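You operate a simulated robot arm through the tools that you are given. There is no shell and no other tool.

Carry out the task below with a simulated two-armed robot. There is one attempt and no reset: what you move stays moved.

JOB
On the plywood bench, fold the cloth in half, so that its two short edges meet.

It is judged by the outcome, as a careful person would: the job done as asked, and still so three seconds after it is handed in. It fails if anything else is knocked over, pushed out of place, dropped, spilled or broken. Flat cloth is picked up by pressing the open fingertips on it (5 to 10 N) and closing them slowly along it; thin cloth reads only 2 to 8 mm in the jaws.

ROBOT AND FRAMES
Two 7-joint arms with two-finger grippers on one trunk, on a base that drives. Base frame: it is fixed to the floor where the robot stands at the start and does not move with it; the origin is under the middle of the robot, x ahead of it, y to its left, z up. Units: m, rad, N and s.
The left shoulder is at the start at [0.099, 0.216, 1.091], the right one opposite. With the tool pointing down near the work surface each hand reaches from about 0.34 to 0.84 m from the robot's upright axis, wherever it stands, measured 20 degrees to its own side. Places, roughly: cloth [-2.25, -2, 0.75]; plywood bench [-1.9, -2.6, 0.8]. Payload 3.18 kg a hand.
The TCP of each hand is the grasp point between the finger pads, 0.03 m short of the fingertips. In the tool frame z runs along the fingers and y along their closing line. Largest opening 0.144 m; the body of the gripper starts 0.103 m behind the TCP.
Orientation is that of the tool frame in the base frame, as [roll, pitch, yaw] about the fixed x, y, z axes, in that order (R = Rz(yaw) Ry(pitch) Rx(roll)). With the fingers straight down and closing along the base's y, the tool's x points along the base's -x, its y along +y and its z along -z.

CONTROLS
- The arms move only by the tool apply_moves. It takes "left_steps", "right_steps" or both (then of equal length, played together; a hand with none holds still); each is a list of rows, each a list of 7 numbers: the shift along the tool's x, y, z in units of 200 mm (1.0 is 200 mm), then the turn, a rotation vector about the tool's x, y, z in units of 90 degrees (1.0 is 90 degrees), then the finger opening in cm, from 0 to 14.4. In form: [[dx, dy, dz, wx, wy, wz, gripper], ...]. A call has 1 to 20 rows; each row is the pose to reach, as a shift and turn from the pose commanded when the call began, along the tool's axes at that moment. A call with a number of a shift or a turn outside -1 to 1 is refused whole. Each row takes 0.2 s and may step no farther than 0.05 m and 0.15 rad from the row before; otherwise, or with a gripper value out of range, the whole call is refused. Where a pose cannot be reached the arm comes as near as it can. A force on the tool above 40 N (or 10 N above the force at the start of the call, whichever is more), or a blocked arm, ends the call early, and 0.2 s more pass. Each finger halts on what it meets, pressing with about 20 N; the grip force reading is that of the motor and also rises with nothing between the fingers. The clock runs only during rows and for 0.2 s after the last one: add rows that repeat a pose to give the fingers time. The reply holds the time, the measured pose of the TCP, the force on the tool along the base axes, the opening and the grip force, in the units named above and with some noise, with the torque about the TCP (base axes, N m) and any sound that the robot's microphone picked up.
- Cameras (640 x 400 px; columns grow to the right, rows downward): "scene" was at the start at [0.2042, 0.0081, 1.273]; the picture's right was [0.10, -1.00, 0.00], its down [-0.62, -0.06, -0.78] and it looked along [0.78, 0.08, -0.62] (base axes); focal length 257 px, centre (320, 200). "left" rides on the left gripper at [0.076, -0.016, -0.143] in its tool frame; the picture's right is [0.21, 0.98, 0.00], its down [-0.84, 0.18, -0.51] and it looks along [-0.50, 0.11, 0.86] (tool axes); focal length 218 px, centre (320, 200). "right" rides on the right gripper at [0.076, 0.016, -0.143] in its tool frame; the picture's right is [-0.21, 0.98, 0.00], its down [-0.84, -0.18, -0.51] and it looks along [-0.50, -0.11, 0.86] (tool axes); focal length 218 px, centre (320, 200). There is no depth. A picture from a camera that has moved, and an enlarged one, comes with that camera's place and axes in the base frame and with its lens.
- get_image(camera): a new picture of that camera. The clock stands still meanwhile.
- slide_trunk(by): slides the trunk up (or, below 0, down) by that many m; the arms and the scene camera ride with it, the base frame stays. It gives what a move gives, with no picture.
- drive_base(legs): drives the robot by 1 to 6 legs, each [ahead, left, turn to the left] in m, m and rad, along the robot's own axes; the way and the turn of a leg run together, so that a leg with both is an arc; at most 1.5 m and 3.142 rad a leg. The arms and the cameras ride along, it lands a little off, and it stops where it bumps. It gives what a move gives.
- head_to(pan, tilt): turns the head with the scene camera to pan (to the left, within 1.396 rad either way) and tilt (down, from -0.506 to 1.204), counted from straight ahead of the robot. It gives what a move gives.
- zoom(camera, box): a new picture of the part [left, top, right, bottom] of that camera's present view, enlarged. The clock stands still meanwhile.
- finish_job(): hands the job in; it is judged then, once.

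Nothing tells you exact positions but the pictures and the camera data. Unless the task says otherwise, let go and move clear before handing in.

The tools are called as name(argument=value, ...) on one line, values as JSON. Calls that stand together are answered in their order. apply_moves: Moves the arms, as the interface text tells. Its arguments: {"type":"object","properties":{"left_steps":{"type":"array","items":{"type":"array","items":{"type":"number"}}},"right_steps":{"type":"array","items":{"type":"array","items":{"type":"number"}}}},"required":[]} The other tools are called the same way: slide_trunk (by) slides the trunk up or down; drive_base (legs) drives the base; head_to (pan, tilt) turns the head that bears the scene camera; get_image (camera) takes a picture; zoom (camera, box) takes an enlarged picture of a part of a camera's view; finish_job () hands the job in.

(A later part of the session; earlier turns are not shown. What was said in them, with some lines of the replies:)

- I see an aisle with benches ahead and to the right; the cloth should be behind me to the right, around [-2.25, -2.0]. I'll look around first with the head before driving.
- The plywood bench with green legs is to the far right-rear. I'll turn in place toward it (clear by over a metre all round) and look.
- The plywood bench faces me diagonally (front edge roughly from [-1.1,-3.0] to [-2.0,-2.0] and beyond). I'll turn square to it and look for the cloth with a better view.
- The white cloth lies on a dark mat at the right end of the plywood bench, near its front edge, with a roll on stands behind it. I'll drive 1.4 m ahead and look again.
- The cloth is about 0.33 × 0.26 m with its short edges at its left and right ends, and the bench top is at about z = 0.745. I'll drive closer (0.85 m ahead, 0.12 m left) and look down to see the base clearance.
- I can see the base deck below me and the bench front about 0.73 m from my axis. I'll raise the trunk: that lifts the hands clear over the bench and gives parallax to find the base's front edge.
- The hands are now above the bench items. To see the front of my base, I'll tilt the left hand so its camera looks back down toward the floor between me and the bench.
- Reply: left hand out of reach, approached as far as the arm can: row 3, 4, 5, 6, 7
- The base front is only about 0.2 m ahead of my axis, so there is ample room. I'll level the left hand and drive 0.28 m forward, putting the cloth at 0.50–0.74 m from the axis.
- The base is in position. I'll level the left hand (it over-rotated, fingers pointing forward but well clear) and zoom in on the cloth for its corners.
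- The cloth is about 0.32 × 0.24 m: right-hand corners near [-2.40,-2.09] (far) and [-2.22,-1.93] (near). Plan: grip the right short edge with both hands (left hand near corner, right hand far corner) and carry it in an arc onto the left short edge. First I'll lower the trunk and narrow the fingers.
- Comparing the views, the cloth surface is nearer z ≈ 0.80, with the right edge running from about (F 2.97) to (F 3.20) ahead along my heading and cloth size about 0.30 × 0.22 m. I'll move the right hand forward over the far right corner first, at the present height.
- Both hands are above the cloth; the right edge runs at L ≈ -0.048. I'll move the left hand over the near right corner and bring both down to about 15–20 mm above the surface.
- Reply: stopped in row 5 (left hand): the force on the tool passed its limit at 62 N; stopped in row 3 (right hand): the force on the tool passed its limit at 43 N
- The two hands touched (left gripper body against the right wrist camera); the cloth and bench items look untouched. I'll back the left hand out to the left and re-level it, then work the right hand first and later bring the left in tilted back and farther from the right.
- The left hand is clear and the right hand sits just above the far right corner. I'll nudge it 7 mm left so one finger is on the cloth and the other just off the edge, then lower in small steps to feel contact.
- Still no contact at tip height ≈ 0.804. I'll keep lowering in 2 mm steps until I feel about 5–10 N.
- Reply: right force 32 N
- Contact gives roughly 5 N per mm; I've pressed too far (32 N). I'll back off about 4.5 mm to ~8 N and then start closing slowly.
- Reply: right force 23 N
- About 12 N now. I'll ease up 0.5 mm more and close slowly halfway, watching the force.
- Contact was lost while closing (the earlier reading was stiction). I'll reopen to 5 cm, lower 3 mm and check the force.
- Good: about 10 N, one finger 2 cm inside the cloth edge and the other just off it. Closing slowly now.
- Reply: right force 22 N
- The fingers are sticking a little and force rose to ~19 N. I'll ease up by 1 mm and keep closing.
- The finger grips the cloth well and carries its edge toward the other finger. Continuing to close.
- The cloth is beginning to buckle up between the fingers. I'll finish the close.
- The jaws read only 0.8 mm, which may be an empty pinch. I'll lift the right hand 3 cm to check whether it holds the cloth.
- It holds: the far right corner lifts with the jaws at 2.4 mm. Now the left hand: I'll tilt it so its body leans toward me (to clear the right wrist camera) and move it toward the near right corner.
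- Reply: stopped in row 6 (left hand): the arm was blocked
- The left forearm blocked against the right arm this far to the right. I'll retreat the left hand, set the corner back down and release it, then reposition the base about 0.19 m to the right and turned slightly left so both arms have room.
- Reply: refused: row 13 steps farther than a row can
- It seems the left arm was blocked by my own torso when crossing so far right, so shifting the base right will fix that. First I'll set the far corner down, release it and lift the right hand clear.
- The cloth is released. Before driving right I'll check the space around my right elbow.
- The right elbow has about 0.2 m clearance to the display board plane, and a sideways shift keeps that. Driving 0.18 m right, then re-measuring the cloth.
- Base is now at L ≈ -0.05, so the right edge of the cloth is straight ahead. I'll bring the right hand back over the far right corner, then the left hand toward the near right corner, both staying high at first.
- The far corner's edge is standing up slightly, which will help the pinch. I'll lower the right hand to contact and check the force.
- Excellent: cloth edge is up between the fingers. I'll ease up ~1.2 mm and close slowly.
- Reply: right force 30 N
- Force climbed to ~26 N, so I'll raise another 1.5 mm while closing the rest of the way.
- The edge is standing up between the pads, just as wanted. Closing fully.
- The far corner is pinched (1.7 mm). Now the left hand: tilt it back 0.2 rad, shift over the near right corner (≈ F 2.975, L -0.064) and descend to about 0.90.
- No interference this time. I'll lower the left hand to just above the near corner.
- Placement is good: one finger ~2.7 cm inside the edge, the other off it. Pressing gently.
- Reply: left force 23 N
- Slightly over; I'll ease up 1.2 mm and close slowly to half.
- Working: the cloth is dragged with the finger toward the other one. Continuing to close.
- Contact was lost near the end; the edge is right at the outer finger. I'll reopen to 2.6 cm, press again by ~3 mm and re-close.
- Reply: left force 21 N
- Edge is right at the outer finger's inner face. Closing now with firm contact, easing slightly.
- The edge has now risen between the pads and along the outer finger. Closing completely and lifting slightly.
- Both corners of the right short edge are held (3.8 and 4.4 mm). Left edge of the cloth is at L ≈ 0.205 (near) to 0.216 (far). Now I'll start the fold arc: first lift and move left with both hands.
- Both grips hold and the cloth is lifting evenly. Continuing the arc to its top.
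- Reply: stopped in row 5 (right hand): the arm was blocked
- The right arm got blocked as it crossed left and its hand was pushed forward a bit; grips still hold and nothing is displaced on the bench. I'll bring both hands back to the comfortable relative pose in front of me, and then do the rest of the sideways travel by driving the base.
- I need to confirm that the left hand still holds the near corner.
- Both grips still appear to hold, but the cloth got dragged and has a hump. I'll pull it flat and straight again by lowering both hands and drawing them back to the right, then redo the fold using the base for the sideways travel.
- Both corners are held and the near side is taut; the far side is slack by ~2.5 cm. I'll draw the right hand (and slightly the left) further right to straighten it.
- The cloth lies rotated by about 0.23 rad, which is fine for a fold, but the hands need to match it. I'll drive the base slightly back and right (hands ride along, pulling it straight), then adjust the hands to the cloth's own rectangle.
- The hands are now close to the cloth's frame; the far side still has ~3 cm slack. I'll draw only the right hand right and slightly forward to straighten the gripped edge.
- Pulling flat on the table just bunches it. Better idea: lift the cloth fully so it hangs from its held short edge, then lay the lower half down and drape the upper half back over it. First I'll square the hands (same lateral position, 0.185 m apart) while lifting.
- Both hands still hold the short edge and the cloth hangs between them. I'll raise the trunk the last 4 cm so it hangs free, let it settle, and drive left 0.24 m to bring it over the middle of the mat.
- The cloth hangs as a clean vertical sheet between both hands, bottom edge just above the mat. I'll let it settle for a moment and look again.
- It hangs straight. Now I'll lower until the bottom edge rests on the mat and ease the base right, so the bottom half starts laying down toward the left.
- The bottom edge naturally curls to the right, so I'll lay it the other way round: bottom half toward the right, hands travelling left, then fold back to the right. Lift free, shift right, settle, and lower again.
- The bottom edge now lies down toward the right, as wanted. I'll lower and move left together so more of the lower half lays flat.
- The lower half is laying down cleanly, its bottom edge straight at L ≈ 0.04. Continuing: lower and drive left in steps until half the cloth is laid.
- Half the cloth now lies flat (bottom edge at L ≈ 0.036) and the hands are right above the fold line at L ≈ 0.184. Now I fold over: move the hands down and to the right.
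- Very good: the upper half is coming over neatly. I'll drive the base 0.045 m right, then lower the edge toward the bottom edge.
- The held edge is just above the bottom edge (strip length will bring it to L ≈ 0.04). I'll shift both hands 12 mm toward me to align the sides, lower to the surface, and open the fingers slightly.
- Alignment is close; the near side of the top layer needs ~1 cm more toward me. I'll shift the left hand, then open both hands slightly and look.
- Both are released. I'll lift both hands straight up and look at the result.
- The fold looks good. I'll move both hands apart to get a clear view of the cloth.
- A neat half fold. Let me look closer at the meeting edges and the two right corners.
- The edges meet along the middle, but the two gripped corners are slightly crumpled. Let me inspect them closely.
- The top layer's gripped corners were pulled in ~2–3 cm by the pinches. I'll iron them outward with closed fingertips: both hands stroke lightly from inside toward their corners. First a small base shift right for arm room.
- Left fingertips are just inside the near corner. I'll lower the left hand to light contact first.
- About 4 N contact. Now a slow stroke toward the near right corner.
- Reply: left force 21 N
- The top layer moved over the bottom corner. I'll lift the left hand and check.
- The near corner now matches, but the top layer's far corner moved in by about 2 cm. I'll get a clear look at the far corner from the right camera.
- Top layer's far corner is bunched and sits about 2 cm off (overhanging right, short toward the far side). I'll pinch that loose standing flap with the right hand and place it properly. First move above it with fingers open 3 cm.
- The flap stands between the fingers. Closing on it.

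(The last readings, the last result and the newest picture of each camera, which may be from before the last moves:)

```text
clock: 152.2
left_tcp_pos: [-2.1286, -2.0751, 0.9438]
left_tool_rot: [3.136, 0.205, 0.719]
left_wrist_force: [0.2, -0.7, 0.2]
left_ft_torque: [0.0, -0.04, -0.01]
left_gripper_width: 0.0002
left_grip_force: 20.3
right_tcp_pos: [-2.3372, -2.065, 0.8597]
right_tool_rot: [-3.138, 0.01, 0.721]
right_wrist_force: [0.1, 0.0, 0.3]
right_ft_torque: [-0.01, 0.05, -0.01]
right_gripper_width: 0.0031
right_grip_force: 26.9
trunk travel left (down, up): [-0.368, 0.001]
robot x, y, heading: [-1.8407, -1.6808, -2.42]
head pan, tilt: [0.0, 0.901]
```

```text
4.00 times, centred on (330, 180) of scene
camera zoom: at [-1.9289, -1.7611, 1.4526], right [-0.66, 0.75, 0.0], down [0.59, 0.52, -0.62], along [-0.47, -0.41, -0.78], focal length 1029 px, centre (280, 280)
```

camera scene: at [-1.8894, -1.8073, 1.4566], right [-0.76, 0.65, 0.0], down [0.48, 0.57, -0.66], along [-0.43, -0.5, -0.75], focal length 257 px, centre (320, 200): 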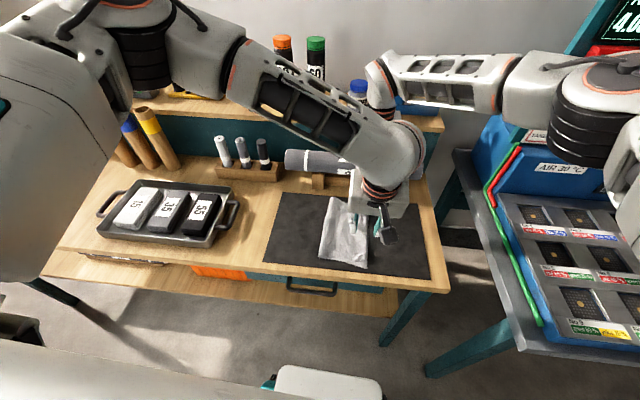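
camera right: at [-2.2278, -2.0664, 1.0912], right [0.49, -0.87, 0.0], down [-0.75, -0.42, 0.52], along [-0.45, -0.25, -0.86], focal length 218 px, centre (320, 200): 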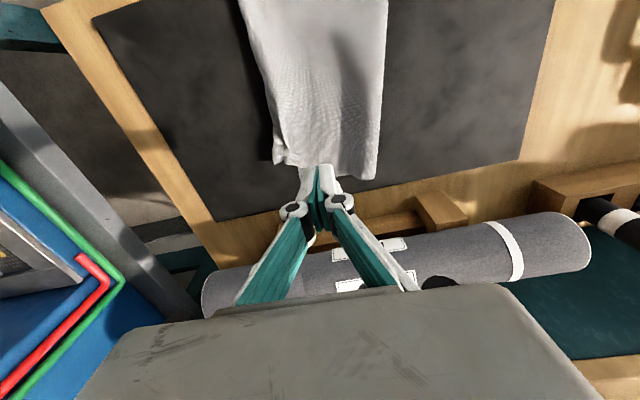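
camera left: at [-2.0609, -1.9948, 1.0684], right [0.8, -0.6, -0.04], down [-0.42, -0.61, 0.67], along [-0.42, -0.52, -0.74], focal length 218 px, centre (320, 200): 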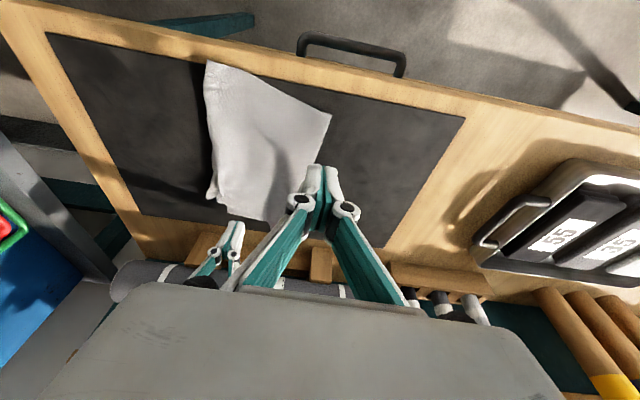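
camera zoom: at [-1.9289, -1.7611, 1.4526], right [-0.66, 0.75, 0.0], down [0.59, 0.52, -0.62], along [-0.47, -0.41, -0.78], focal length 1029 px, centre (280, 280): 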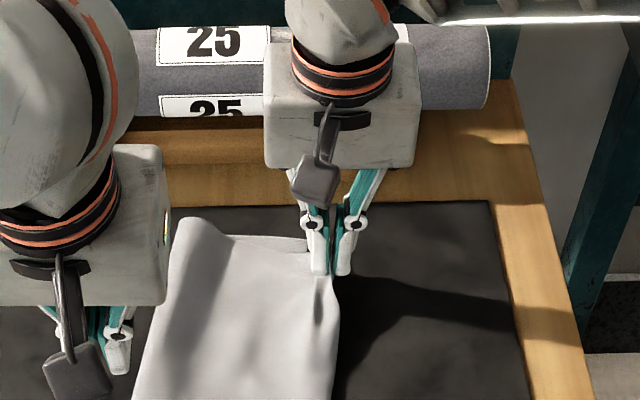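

Holding only the top layer (3 mm). I'll carry this corner +37 mm toward the far side and +30 mm left, then lower it onto the bottom corner.

apply_moves(right_steps=[[-0.02, 0.02, -0.03, 0, 0, 0, 0], [-0.06, 0.05, -0.03, 0, 0, 0, 0], [-0.1, 0.09, -0.03, 0, 0, 0, 0], [-0.14, 0.12, -0.02, 0, 0, 0, 0], [-0.185, 0.15, 0, 0, 0, 0, 0], [-0.185, 0.15, 0.04, 0, 0, 0, 0], [-0.185, 0.15, 0.08, 0, 0, 0, 0], [-0.185, 0.15, 0.08, 0, 0, 0, 0]])

zoom(camera="right", box=[220, 50, 460, 200])

zoom(camera="scene", box=[220, 130, 420, 255])

get_image(camera="left")

```text
clock: 154.0
left_tcp_pos: [-2.1288, -2.075, 0.9433]
left_tool_rot: [3.136, 0.207, 0.72]
left_wrist_force: [0.4, -0.6, 0.2]
left_ft_torque: [0.01, 0.02, 0.05]
left_gripper_width: 0.0001
left_grip_force: 19.5
right_tcp_pos: [-2.3446, -2.1123, 0.8441]
right_tool_rot: [-3.137, 0.01, 0.721]
right_wrist_force: [-0.8, 0.2, -1.3]
right_ft_torque: [0.0, -0.02, -0.01]
right_gripper_width: 0.0022
right_grip_force: 18.4
trunk travel left (down, up): [-0.368, 0.001]
robot x, y, heading: [-1.8419, -1.6837, -2.421]
head pan, tilt: [0.0, 0.901]
```

```text
2.67 times, centred on (340, 125) of right
camera zoom: at [-2.2759, -2.0718, 0.9868], right [0.49, -0.87, 0.0], down [-0.75, -0.42, 0.52], along [-0.45, -0.25, -0.86], focal length 582 px, centre (267, 400)
```

zoom: 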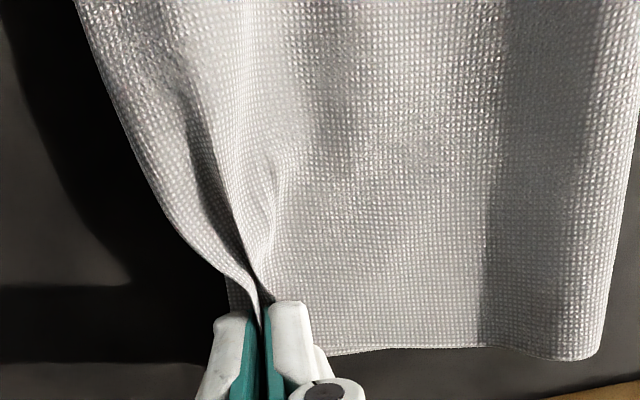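

```text
3.20 times, centred on (320, 192) of scene
camera zoom: at [-1.929, -1.7609, 1.4526], right [-0.66, 0.75, 0.0], down [0.59, 0.52, -0.62], along [-0.47, -0.41, -0.78], focal length 823 px, centre (320, 224)
```

zoom: 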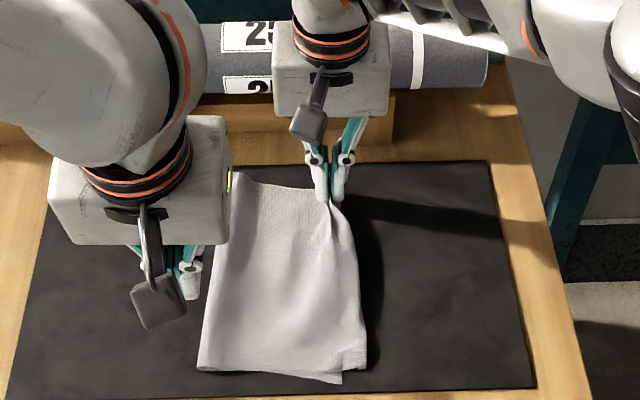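

```text
taken
camera left: at [-2.0623, -1.9936, 1.0684], right [0.8, -0.6, -0.04], down [-0.43, -0.61, 0.67], along [-0.42, -0.52, -0.74], focal length 218 px, centre (320, 200)
```

left: 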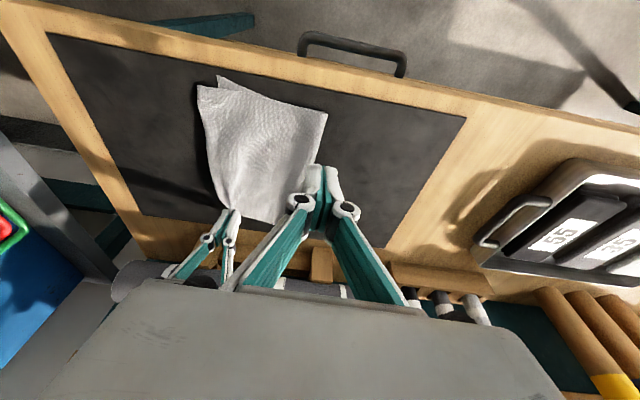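

The far side now matches. The near top corner overhangs the right by ~2 cm, so with the right hand still anchoring the far corner, I'll press the near corner with the left fingertips and slide it left and toward me. First move into place.

apply_moves(left_steps=[[-0.03, -0.2, 0.005, 0, 0, 0, 0], [-0.07, -0.4, 0.015, 0, 0, 0, 0], [-0.108, -0.6, 0.022, 0, 0, 0, 0], [-0.108, -0.64, 0.022, 0, 0, 0, 0], [-0.075, -0.64, 0.18, 0, 0, 0, 0], [-0.045, -0.64, 0.34, 0, 0, 0, 0], [-0.014, -0.64, 0.487, 0, 0, 0, 0], [-0.014, -0.64, 0.487, 0, 0, 0, 0]])

zoom(camera="left", box=[240, 80, 400, 180])

```text
clock: 155.8
left_tcp_pos: [-2.2297, -1.9927, 0.8479]
left_tool_rot: [3.139, 0.205, 0.719]
left_wrist_force: [0.2, -0.4, 0.2]
left_ft_torque: [0.02, 0.05, -0.02]
left_gripper_width: 0.0
left_grip_force: 20.1
right_tcp_pos: [-2.3446, -2.1115, 0.8449]
right_tool_rot: [-3.137, 0.011, 0.722]
right_wrist_force: [-0.3, 0.1, 0.7]
right_ft_torque: [0.01, 0.04, 0.0]
right_gripper_width: 0.0031
right_grip_force: 15.2
trunk travel left (down, up): [-0.368, 0.001]
robot x, y, heading: [-1.8411, -1.6836, -2.426]
head pan, tilt: [0.0, 0.901]
```

```text
4.00 times, centred on (320, 130) of left
camera zoom: at [-2.1636, -1.9112, 0.9727], right [0.8, -0.6, -0.04], down [-0.43, -0.61, 0.67], along [-0.42, -0.52, -0.74], focal length 873 px, centre (320, 480)
```

zoom: 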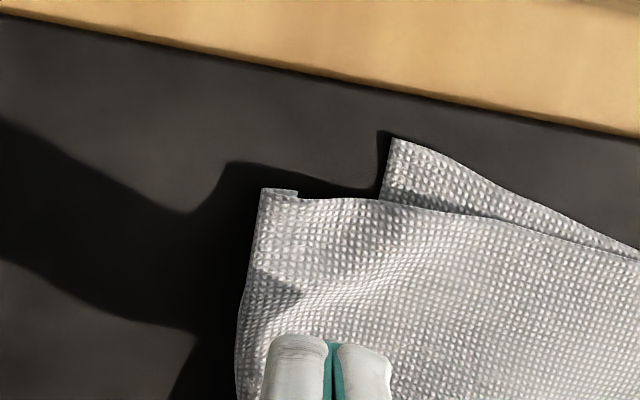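

apply_moves(left_steps=[[0.008, 0, 0.04, 0, 0, 0, 0], [0.0144, 0, 0.071, 0, 0, 0, 0], [0.0144, 0, 0.071, 0, 0, 0, 0]])

apply_moves(left_steps=[[0.001, 0, 0.005, 0, 0, 0, 0], [0.001, 0, 0.005, 0, 0, 0, 0]])

```text
clock: 156.6
left_tcp_pos: [-2.2306, -1.9938, 0.8334]
left_tool_rot: [3.135, 0.207, 0.722]
left_wrist_force: [-0.1, 0.5, -0.1]
left_ft_torque: [0.04, 0.02, 0.0]
left_gripper_width: 0.0
left_grip_force: 19.6
right_tcp_pos: [-2.344, -2.1115, 0.8445]
right_tool_rot: [-3.138, 0.01, 0.72]
right_wrist_force: [0.0, -0.3, 0.6]
right_ft_torque: [0.02, 0.05, -0.01]
right_gripper_width: 0.0028
right_grip_force: 16.3
trunk travel left (down, up): [-0.368, 0.001]
robot x, y, heading: [-1.8409, -1.6855, -2.426]
head pan, tilt: [0.0, 0.901]
```

```text
clock: 157.2
left_tcp_pos: [-2.2304, -1.9946, 0.8333]
left_tool_rot: [3.137, 0.207, 0.719]
left_wrist_force: [0.5, 0.3, 1.0]
left_ft_torque: [0.01, 0.0, 0.01]
left_gripper_width: 0.0
left_grip_force: 19.8
right_tcp_pos: [-2.3449, -2.1121, 0.8445]
right_tool_rot: [-3.137, 0.011, 0.721]
right_wrist_force: [-0.7, -0.8, 0.7]
right_ft_torque: [-0.01, 0.01, 0.01]
right_gripper_width: 0.0009
right_grip_force: 15.8
trunk travel left (down, up): [-0.368, 0.001]
robot x, y, heading: [-1.842, -1.686, -2.422]
head pan, tilt: [0.0, 0.901]
```

apply_moves(left_steps=[[0.0012, 0, 0.006, 0, 0, 0, 0], [0.0012, 0, 0.006, 0, 0, 0, 0]])

zoom(camera="left", box=[240, 80, 400, 180])

```text
clock: 157.8
left_tcp_pos: [-2.2303, -1.993, 0.8329]
left_tool_rot: [3.136, 0.206, 0.721]
left_wrist_force: [1.0, 0.7, 2.4]
left_ft_torque: [0.02, -0.02, -0.06]
left_gripper_width: 0.0001
left_grip_force: 20.1
right_tcp_pos: [-2.3446, -2.1124, 0.8463]
right_tool_rot: [-3.139, 0.011, 0.721]
right_wrist_force: [0.8, -0.1, 1.0]
right_ft_torque: [0.01, -0.01, 0.03]
right_gripper_width: 0.0008
right_grip_force: 15.8
trunk travel left (down, up): [-0.368, 0.001]
robot x, y, heading: [-1.8474, -1.6832, -2.42]
head pan, tilt: [0.0, 0.901]
```

```text
4.00 times, centred on (320, 130) of left
camera zoom: at [-2.1636, -1.9119, 0.9572], right [0.8, -0.6, -0.04], down [-0.43, -0.61, 0.67], along [-0.42, -0.52, -0.74], focal length 873 px, centre (320, 480)
```

zoom: 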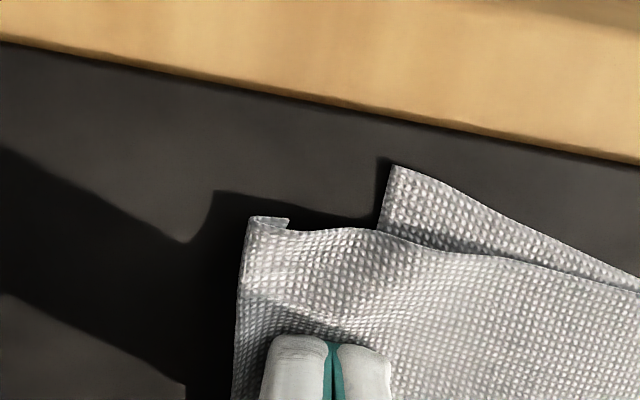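

Light contact. Sliding the near top corner left and slightly toward me.

apply_moves(left_steps=[[0.01, 0.02, 0.001, 0, 0, 0, 0], [0.02, 0.04, 0, 0, 0, 0, 0], [0.03, 0.06, -0.002, 0, 0, 0, 0], [0.04, 0.08, -0.004, 0, 0, 0, 0], [0.05, 0.1, -0.006, 0, 0, 0, 0], [0.06, 0.12, -0.008, 0, 0, 0, 0], [0.06, 0.12, -0.008, 0, 0, 0, 0]])

zoom(camera="left", box=[240, 80, 400, 180])

zoom(camera="scene", box=[220, 150, 420, 275])

```text
clock: 159.4
left_tcp_pos: [-2.2064, -2.0047, 0.8318]
left_tool_rot: [3.135, 0.208, 0.721]
left_wrist_force: [-4.7, 1.7, 15.7]
left_ft_torque: [0.14, 0.14, 0.03]
left_gripper_width: 0.0
left_grip_force: 19.9
right_tcp_pos: [-2.3446, -2.1115, 0.8446]
right_tool_rot: [-3.138, 0.01, 0.721]
right_wrist_force: [0.1, 0.2, 2.5]
right_ft_torque: [0.03, 0.02, 0.02]
right_gripper_width: 0.0013
right_grip_force: 21.2
trunk travel left (down, up): [-0.368, 0.001]
robot x, y, heading: [-1.8384, -1.6804, -2.425]
head pan, tilt: [0.0, 0.901]
```

```text
4.00 times, centred on (320, 130) of left
camera zoom: at [-2.1391, -1.9214, 0.957], right [0.8, -0.6, -0.04], down [-0.42, -0.61, 0.67], along [-0.43, -0.52, -0.74], focal length 873 px, centre (320, 480)
```

zoom: 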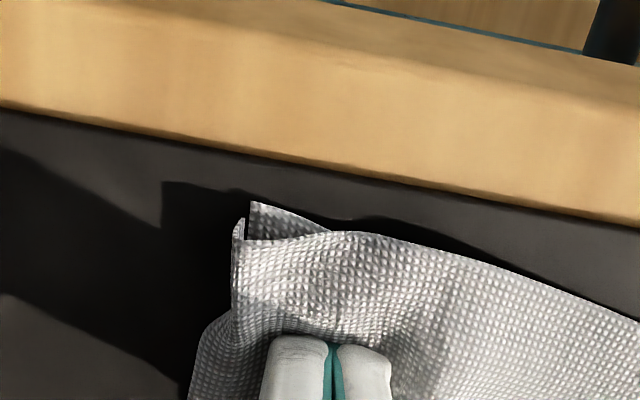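

```text
3.20 times, centred on (320, 212) of scene
camera zoom: at [-1.9287, -1.7602, 1.4527], right [-0.66, 0.75, 0.0], down [0.59, 0.52, -0.62], along [-0.47, -0.41, -0.78], focal length 823 px, centre (320, 160)
```

zoom: 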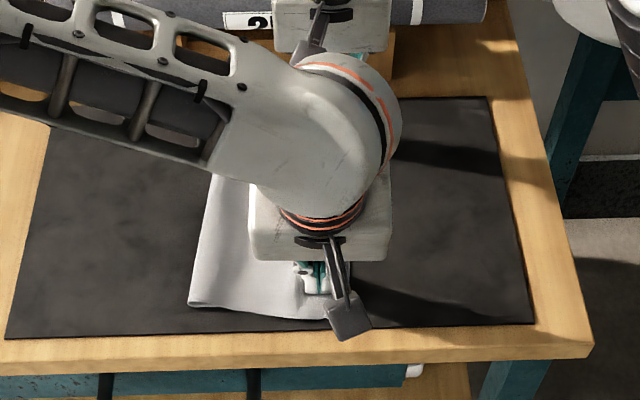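

The near corners now nearly coincide. Lift the left hand straight up, then release the far corner with the right.

apply_moves(left_steps=[[-0.01, 0, -0.05, 0, 0, 0, 0], [-0.03, 0, -0.15, 0, 0, 0, 0], [-0.06, 0, -0.3, 0, 0, 0, 0], [-0.1, 0, -0.5, 0, 0, 0, 0], [-0.12, 0.2, -0.6, 0, 0, 0, 0], [-0.12, 0.4, -0.6, 0, 0, 0, 0], [-0.12, 0.6, -0.6, 0, 0, 0, 0]])

apply_moves(right_steps=[[0, 0, 0.01, 0, 0, 0, 0], [0, 0, 0.01, 0, 0, 0, 0.3], [0, 0, 0.01, 0, 0, 0, 0.6], [0, 0, 0.01, 0, 0, 0, 1.0], [0, 0, 0.01, 0, 0, 0, 1.4], [0, 0, -0.05, 0, 0, 0, 1.6], [0, 0, -0.2, 0, 0, 0, 2], [0, 0, -0.4, 0, 0, 0, 2], [0, 0, -0.6, 0, 0, 0, 2], [0, -0.2, -0.7, 0, 0, 0, 2], [0, -0.4, -0.7, 0, 0, 0, 2]])

zoom(camera="scene", box=[220, 150, 420, 275])

zoom(camera="right", box=[300, 0, 540, 150])

zoom(camera="left", box=[150, 40, 390, 190])

```text
clock: 161.0
left_tcp_pos: [-2.1235, -2.0946, 0.954]
left_tool_rot: [3.136, 0.206, 0.719]
left_wrist_force: [0.0, -0.5, -0.3]
left_ft_torque: [0.02, 0.02, -0.02]
left_gripper_width: 0.0
left_grip_force: 19.8
right_tcp_pos: [-2.3425, -2.1129, 0.8439]
right_tool_rot: [-3.14, 0.012, 0.722]
right_wrist_force: [-0.2, -0.4, -0.7]
right_ft_torque: [0.05, 0.02, 0.03]
right_gripper_width: 0.0047
right_grip_force: 24.1
trunk travel left (down, up): [-0.368, 0.001]
robot x, y, heading: [-1.8416, -1.6818, -2.423]
head pan, tilt: [0.0, 0.901]
```

```text
clock: 163.4
left_tcp_pos: [-2.1276, -2.0931, 0.9542]
left_tool_rot: [3.136, 0.205, 0.721]
left_wrist_force: [-0.5, 0.2, -0.1]
left_ft_torque: [-0.01, 0.02, 0.0]
left_gripper_width: 0.0
left_grip_force: 19.4
right_tcp_pos: [-2.3955, -2.0506, 0.9839]
right_tool_rot: [-3.138, 0.009, 0.72]
right_wrist_force: [0.2, 0.6, -1.1]
right_ft_torque: [-0.01, 0.0, -0.01]
right_gripper_width: 0.0202
right_grip_force: 0.1
trunk travel left (down, up): [-0.368, 0.001]
robot x, y, heading: [-1.8391, -1.6816, -2.425]
head pan, tilt: [0.0, 0.901]
```

```text
3.20 times, centred on (320, 212) of scene
camera zoom: at [-1.9295, -1.7605, 1.4526], right [-0.66, 0.75, 0.0], down [0.59, 0.52, -0.62], along [-0.47, -0.41, -0.78], focal length 823 px, centre (320, 160)
```

zoom: 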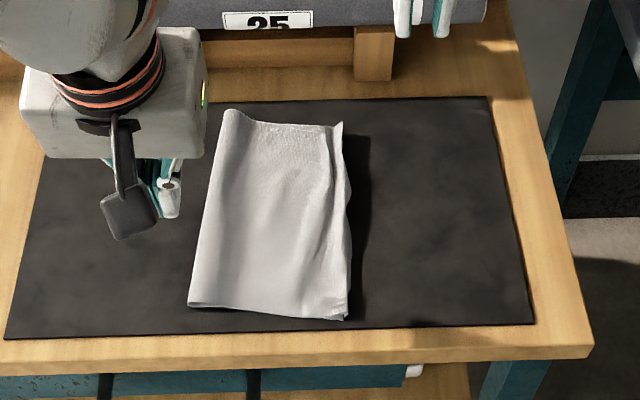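

```text
2.67 times, centred on (420, 75) of right
camera zoom: at [-2.327, -2.0104, 1.1267], right [0.49, -0.87, 0.0], down [-0.75, -0.42, 0.52], along [-0.45, -0.25, -0.86], focal length 582 px, centre (53, 533)
```

zoom: 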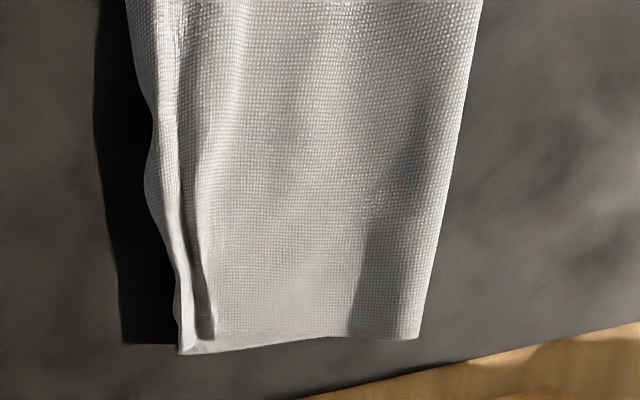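

```text
2.67 times, centred on (270, 115) of left
camera zoom: at [-2.0595, -2.0107, 1.0792], right [0.8, -0.6, -0.04], down [-0.43, -0.61, 0.67], along [-0.42, -0.52, -0.74], focal length 582 px, centre (453, 427)
```

zoom: 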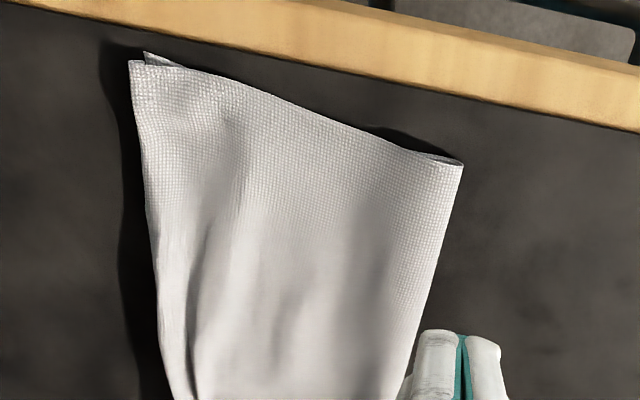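

Both corner pairs now meet. Let me check the short edges close up once more.

zoom(camera="scene", box=[280, 175, 344, 215])

zoom(camera="scene", box=[280, 215, 344, 255])

zoom(camera="right", box=[335, 80, 431, 140])

zoom(camera="left", box=[180, 50, 260, 100])

```text
10.00 times, centred on (312, 195) of scene
camera zoom: at [-1.9295, -1.7605, 1.4526], right [-0.66, 0.75, 0.0], down [0.59, 0.52, -0.62], along [-0.47, -0.41, -0.78], focal length 2573 px, centre (400, 250)
```

zoom: 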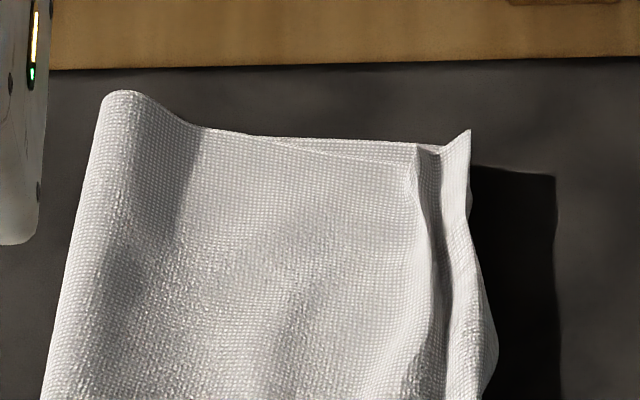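

```text
10.00 times, centred on (312, 235) of scene
camera zoom: at [-1.9295, -1.7605, 1.4526], right [-0.66, 0.75, 0.0], down [0.59, 0.52, -0.62], along [-0.47, -0.41, -0.78], focal length 2573 px, centre (400, -150)
```

zoom: 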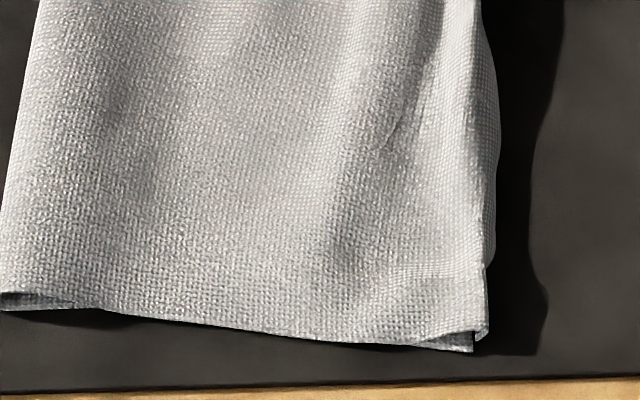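

```text
6.67 times, centred on (383, 110) of right
camera zoom: at [-2.327, -2.0104, 1.1267], right [0.49, -0.87, 0.0], down [-0.75, -0.42, 0.52], along [-0.45, -0.25, -0.86], focal length 1455 px, centre (-100, 800)
```

zoom: 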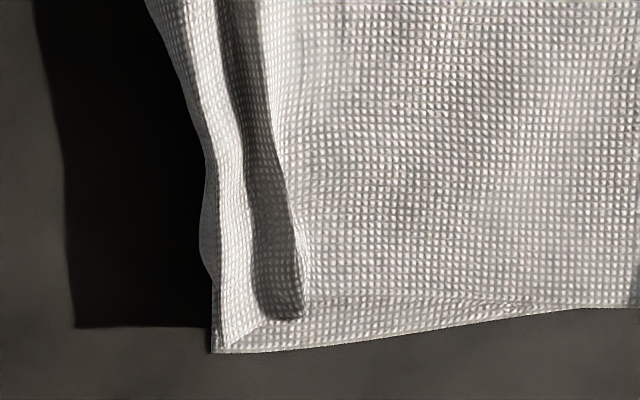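

```text
8.00 times, centred on (220, 75) of left
camera zoom: at [-2.0595, -2.0107, 1.0792], right [0.8, -0.6, -0.04], down [-0.43, -0.61, 0.67], along [-0.42, -0.52, -0.74], focal length 1746 px, centre (1120, 1200)
```

zoom: 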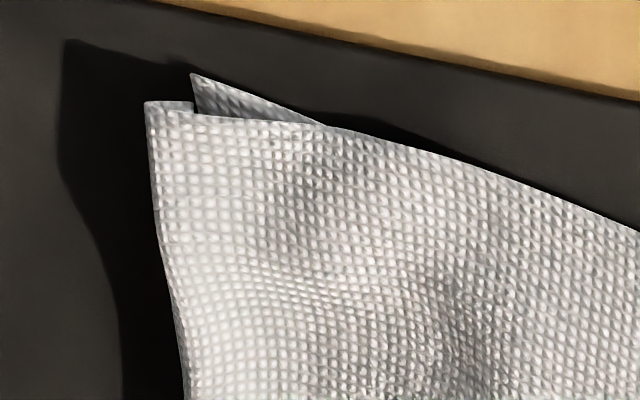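

The short edges meet within about a centimetre at both corners. I'll raise both hands, back the base away and take a final look.

apply_moves(left_steps=[[-0.04, 0, -0.2, 0, 0, 0, 2], [-0.08, 0, -0.4, 0, 0, 0, 4], [-0.1, 0, -0.5, 0, 0, 0, 5]], right_steps=[[0, 0, -0.2, 0, 0, 0, 2], [0, 0, -0.4, 0, 0, 0, 3], [0, 0, -0.5, 0, 0, 0, 4]])

drive_base(legs=[[-0.35, 0, 0]])

head_to(pan=0, tilt=0.6)

get_image(camera="scene")

zoom(camera="scene", box=[200, 150, 440, 300])

```text
clock: 164.2
left_tcp_pos: [-2.1248, -2.0913, 1.0562]
left_tool_rot: [3.136, 0.204, 0.723]
left_wrist_force: [-0.7, -0.6, -0.2]
left_ft_torque: [0.03, 0.02, -0.01]
left_gripper_width: 0.0501
left_grip_force: 0.0
right_tcp_pos: [-2.3938, -2.0496, 1.0858]
right_tool_rot: [-3.14, 0.009, 0.721]
right_wrist_force: [0.3, -0.1, 0.4]
right_ft_torque: [-0.03, -0.04, -0.02]
right_gripper_width: 0.0399
right_grip_force: 0.1
trunk travel left (down, up): [-0.368, 0.001]
robot x, y, heading: [-1.8484, -1.6825, -2.425]
head pan, tilt: [0.0, 0.901]
```

```text
clock: 166.5
left_tcp_pos: [-1.8619, -1.861, 1.0567]
left_tool_rot: [3.136, 0.206, 0.721]
left_wrist_force: [-0.5, 0.2, 0.2]
left_ft_torque: [0.0, -0.01, 0.02]
left_gripper_width: 0.05
left_grip_force: 0.1
right_tcp_pos: [-2.1322, -1.8199, 1.0859]
right_tool_rot: [-3.138, 0.01, 0.72]
right_wrist_force: [0.2, -0.1, -1.0]
right_ft_torque: [-0.04, 0.02, 0.04]
right_gripper_width: 0.0401
right_grip_force: 0.0
trunk travel left (down, up): [-0.368, 0.001]
robot x, y, heading: [-1.5821, -1.4562, -2.425]
head pan, tilt: [0.0, 0.901]
```

```text
clock: 167.3
left_tcp_pos: [-1.8632, -1.8627, 1.057]
left_tool_rot: [3.136, 0.205, 0.719]
left_wrist_force: [0.1, -0.2, 1.1]
left_ft_torque: [-0.01, 0.02, -0.01]
left_gripper_width: 0.0502
left_grip_force: 0.0
right_tcp_pos: [-2.132, -1.8204, 1.0853]
right_tool_rot: [-3.138, 0.012, 0.72]
right_wrist_force: [-0.1, 0.5, 0.3]
right_ft_torque: [-0.01, -0.01, -0.02]
right_gripper_width: 0.0402
right_grip_force: 0.0
trunk travel left (down, up): [-0.368, 0.001]
robot x, y, heading: [-1.5807, -1.4555, -2.423]
head pan, tilt: [0.0, 0.6]
```

```text
taken
camera scene: at [-1.6759, -1.5395, 1.4773], right [-0.66, 0.75, 0.0], down [0.43, 0.37, -0.82], along [-0.62, -0.54, -0.57], focal length 257 px, centre (320, 200)
```

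scene: 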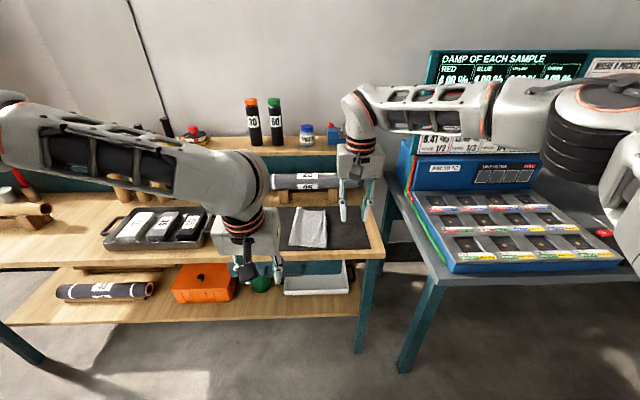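

```text
2.67 times, centred on (320, 225) of scene
camera zoom: at [-1.6759, -1.5395, 1.4773], right [-0.66, 0.75, 0.0], down [0.43, 0.37, -0.82], along [-0.62, -0.54, -0.57], focal length 686 px, centre (320, 133)
```

zoom: 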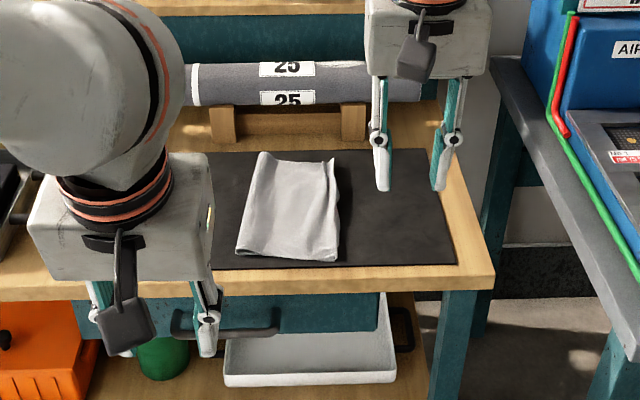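

The cloth lies folded in half on the mat with its two short edges together. Both hands are open and clear, and everything else on the bench is where it was, so I'm handing in the job.

finish_job()

```text
The job is handed in.
```

The cloth on the plywood bench is folded in half. Its two short edges meet to within about a centimetre at each corner. I've handed the job in.

- **Finish:** there is a small raised pleat along the meeting edges. At the far corner the top edge stands up about a centimetre. I left it, because patting it down risked pushing the edges apart again.
- **Position:** the cloth lies a little away from where it started, but still on its mat.
- **Surroundings:** nothing else on the bench looked moved or knocked over in the last view. Both hands are open and clear, and the base is backed off.
- **Arm contact:** my arms blocked or touched each other a few times while I was working out the reach, but I saw no sign that this moved anything on the bench.
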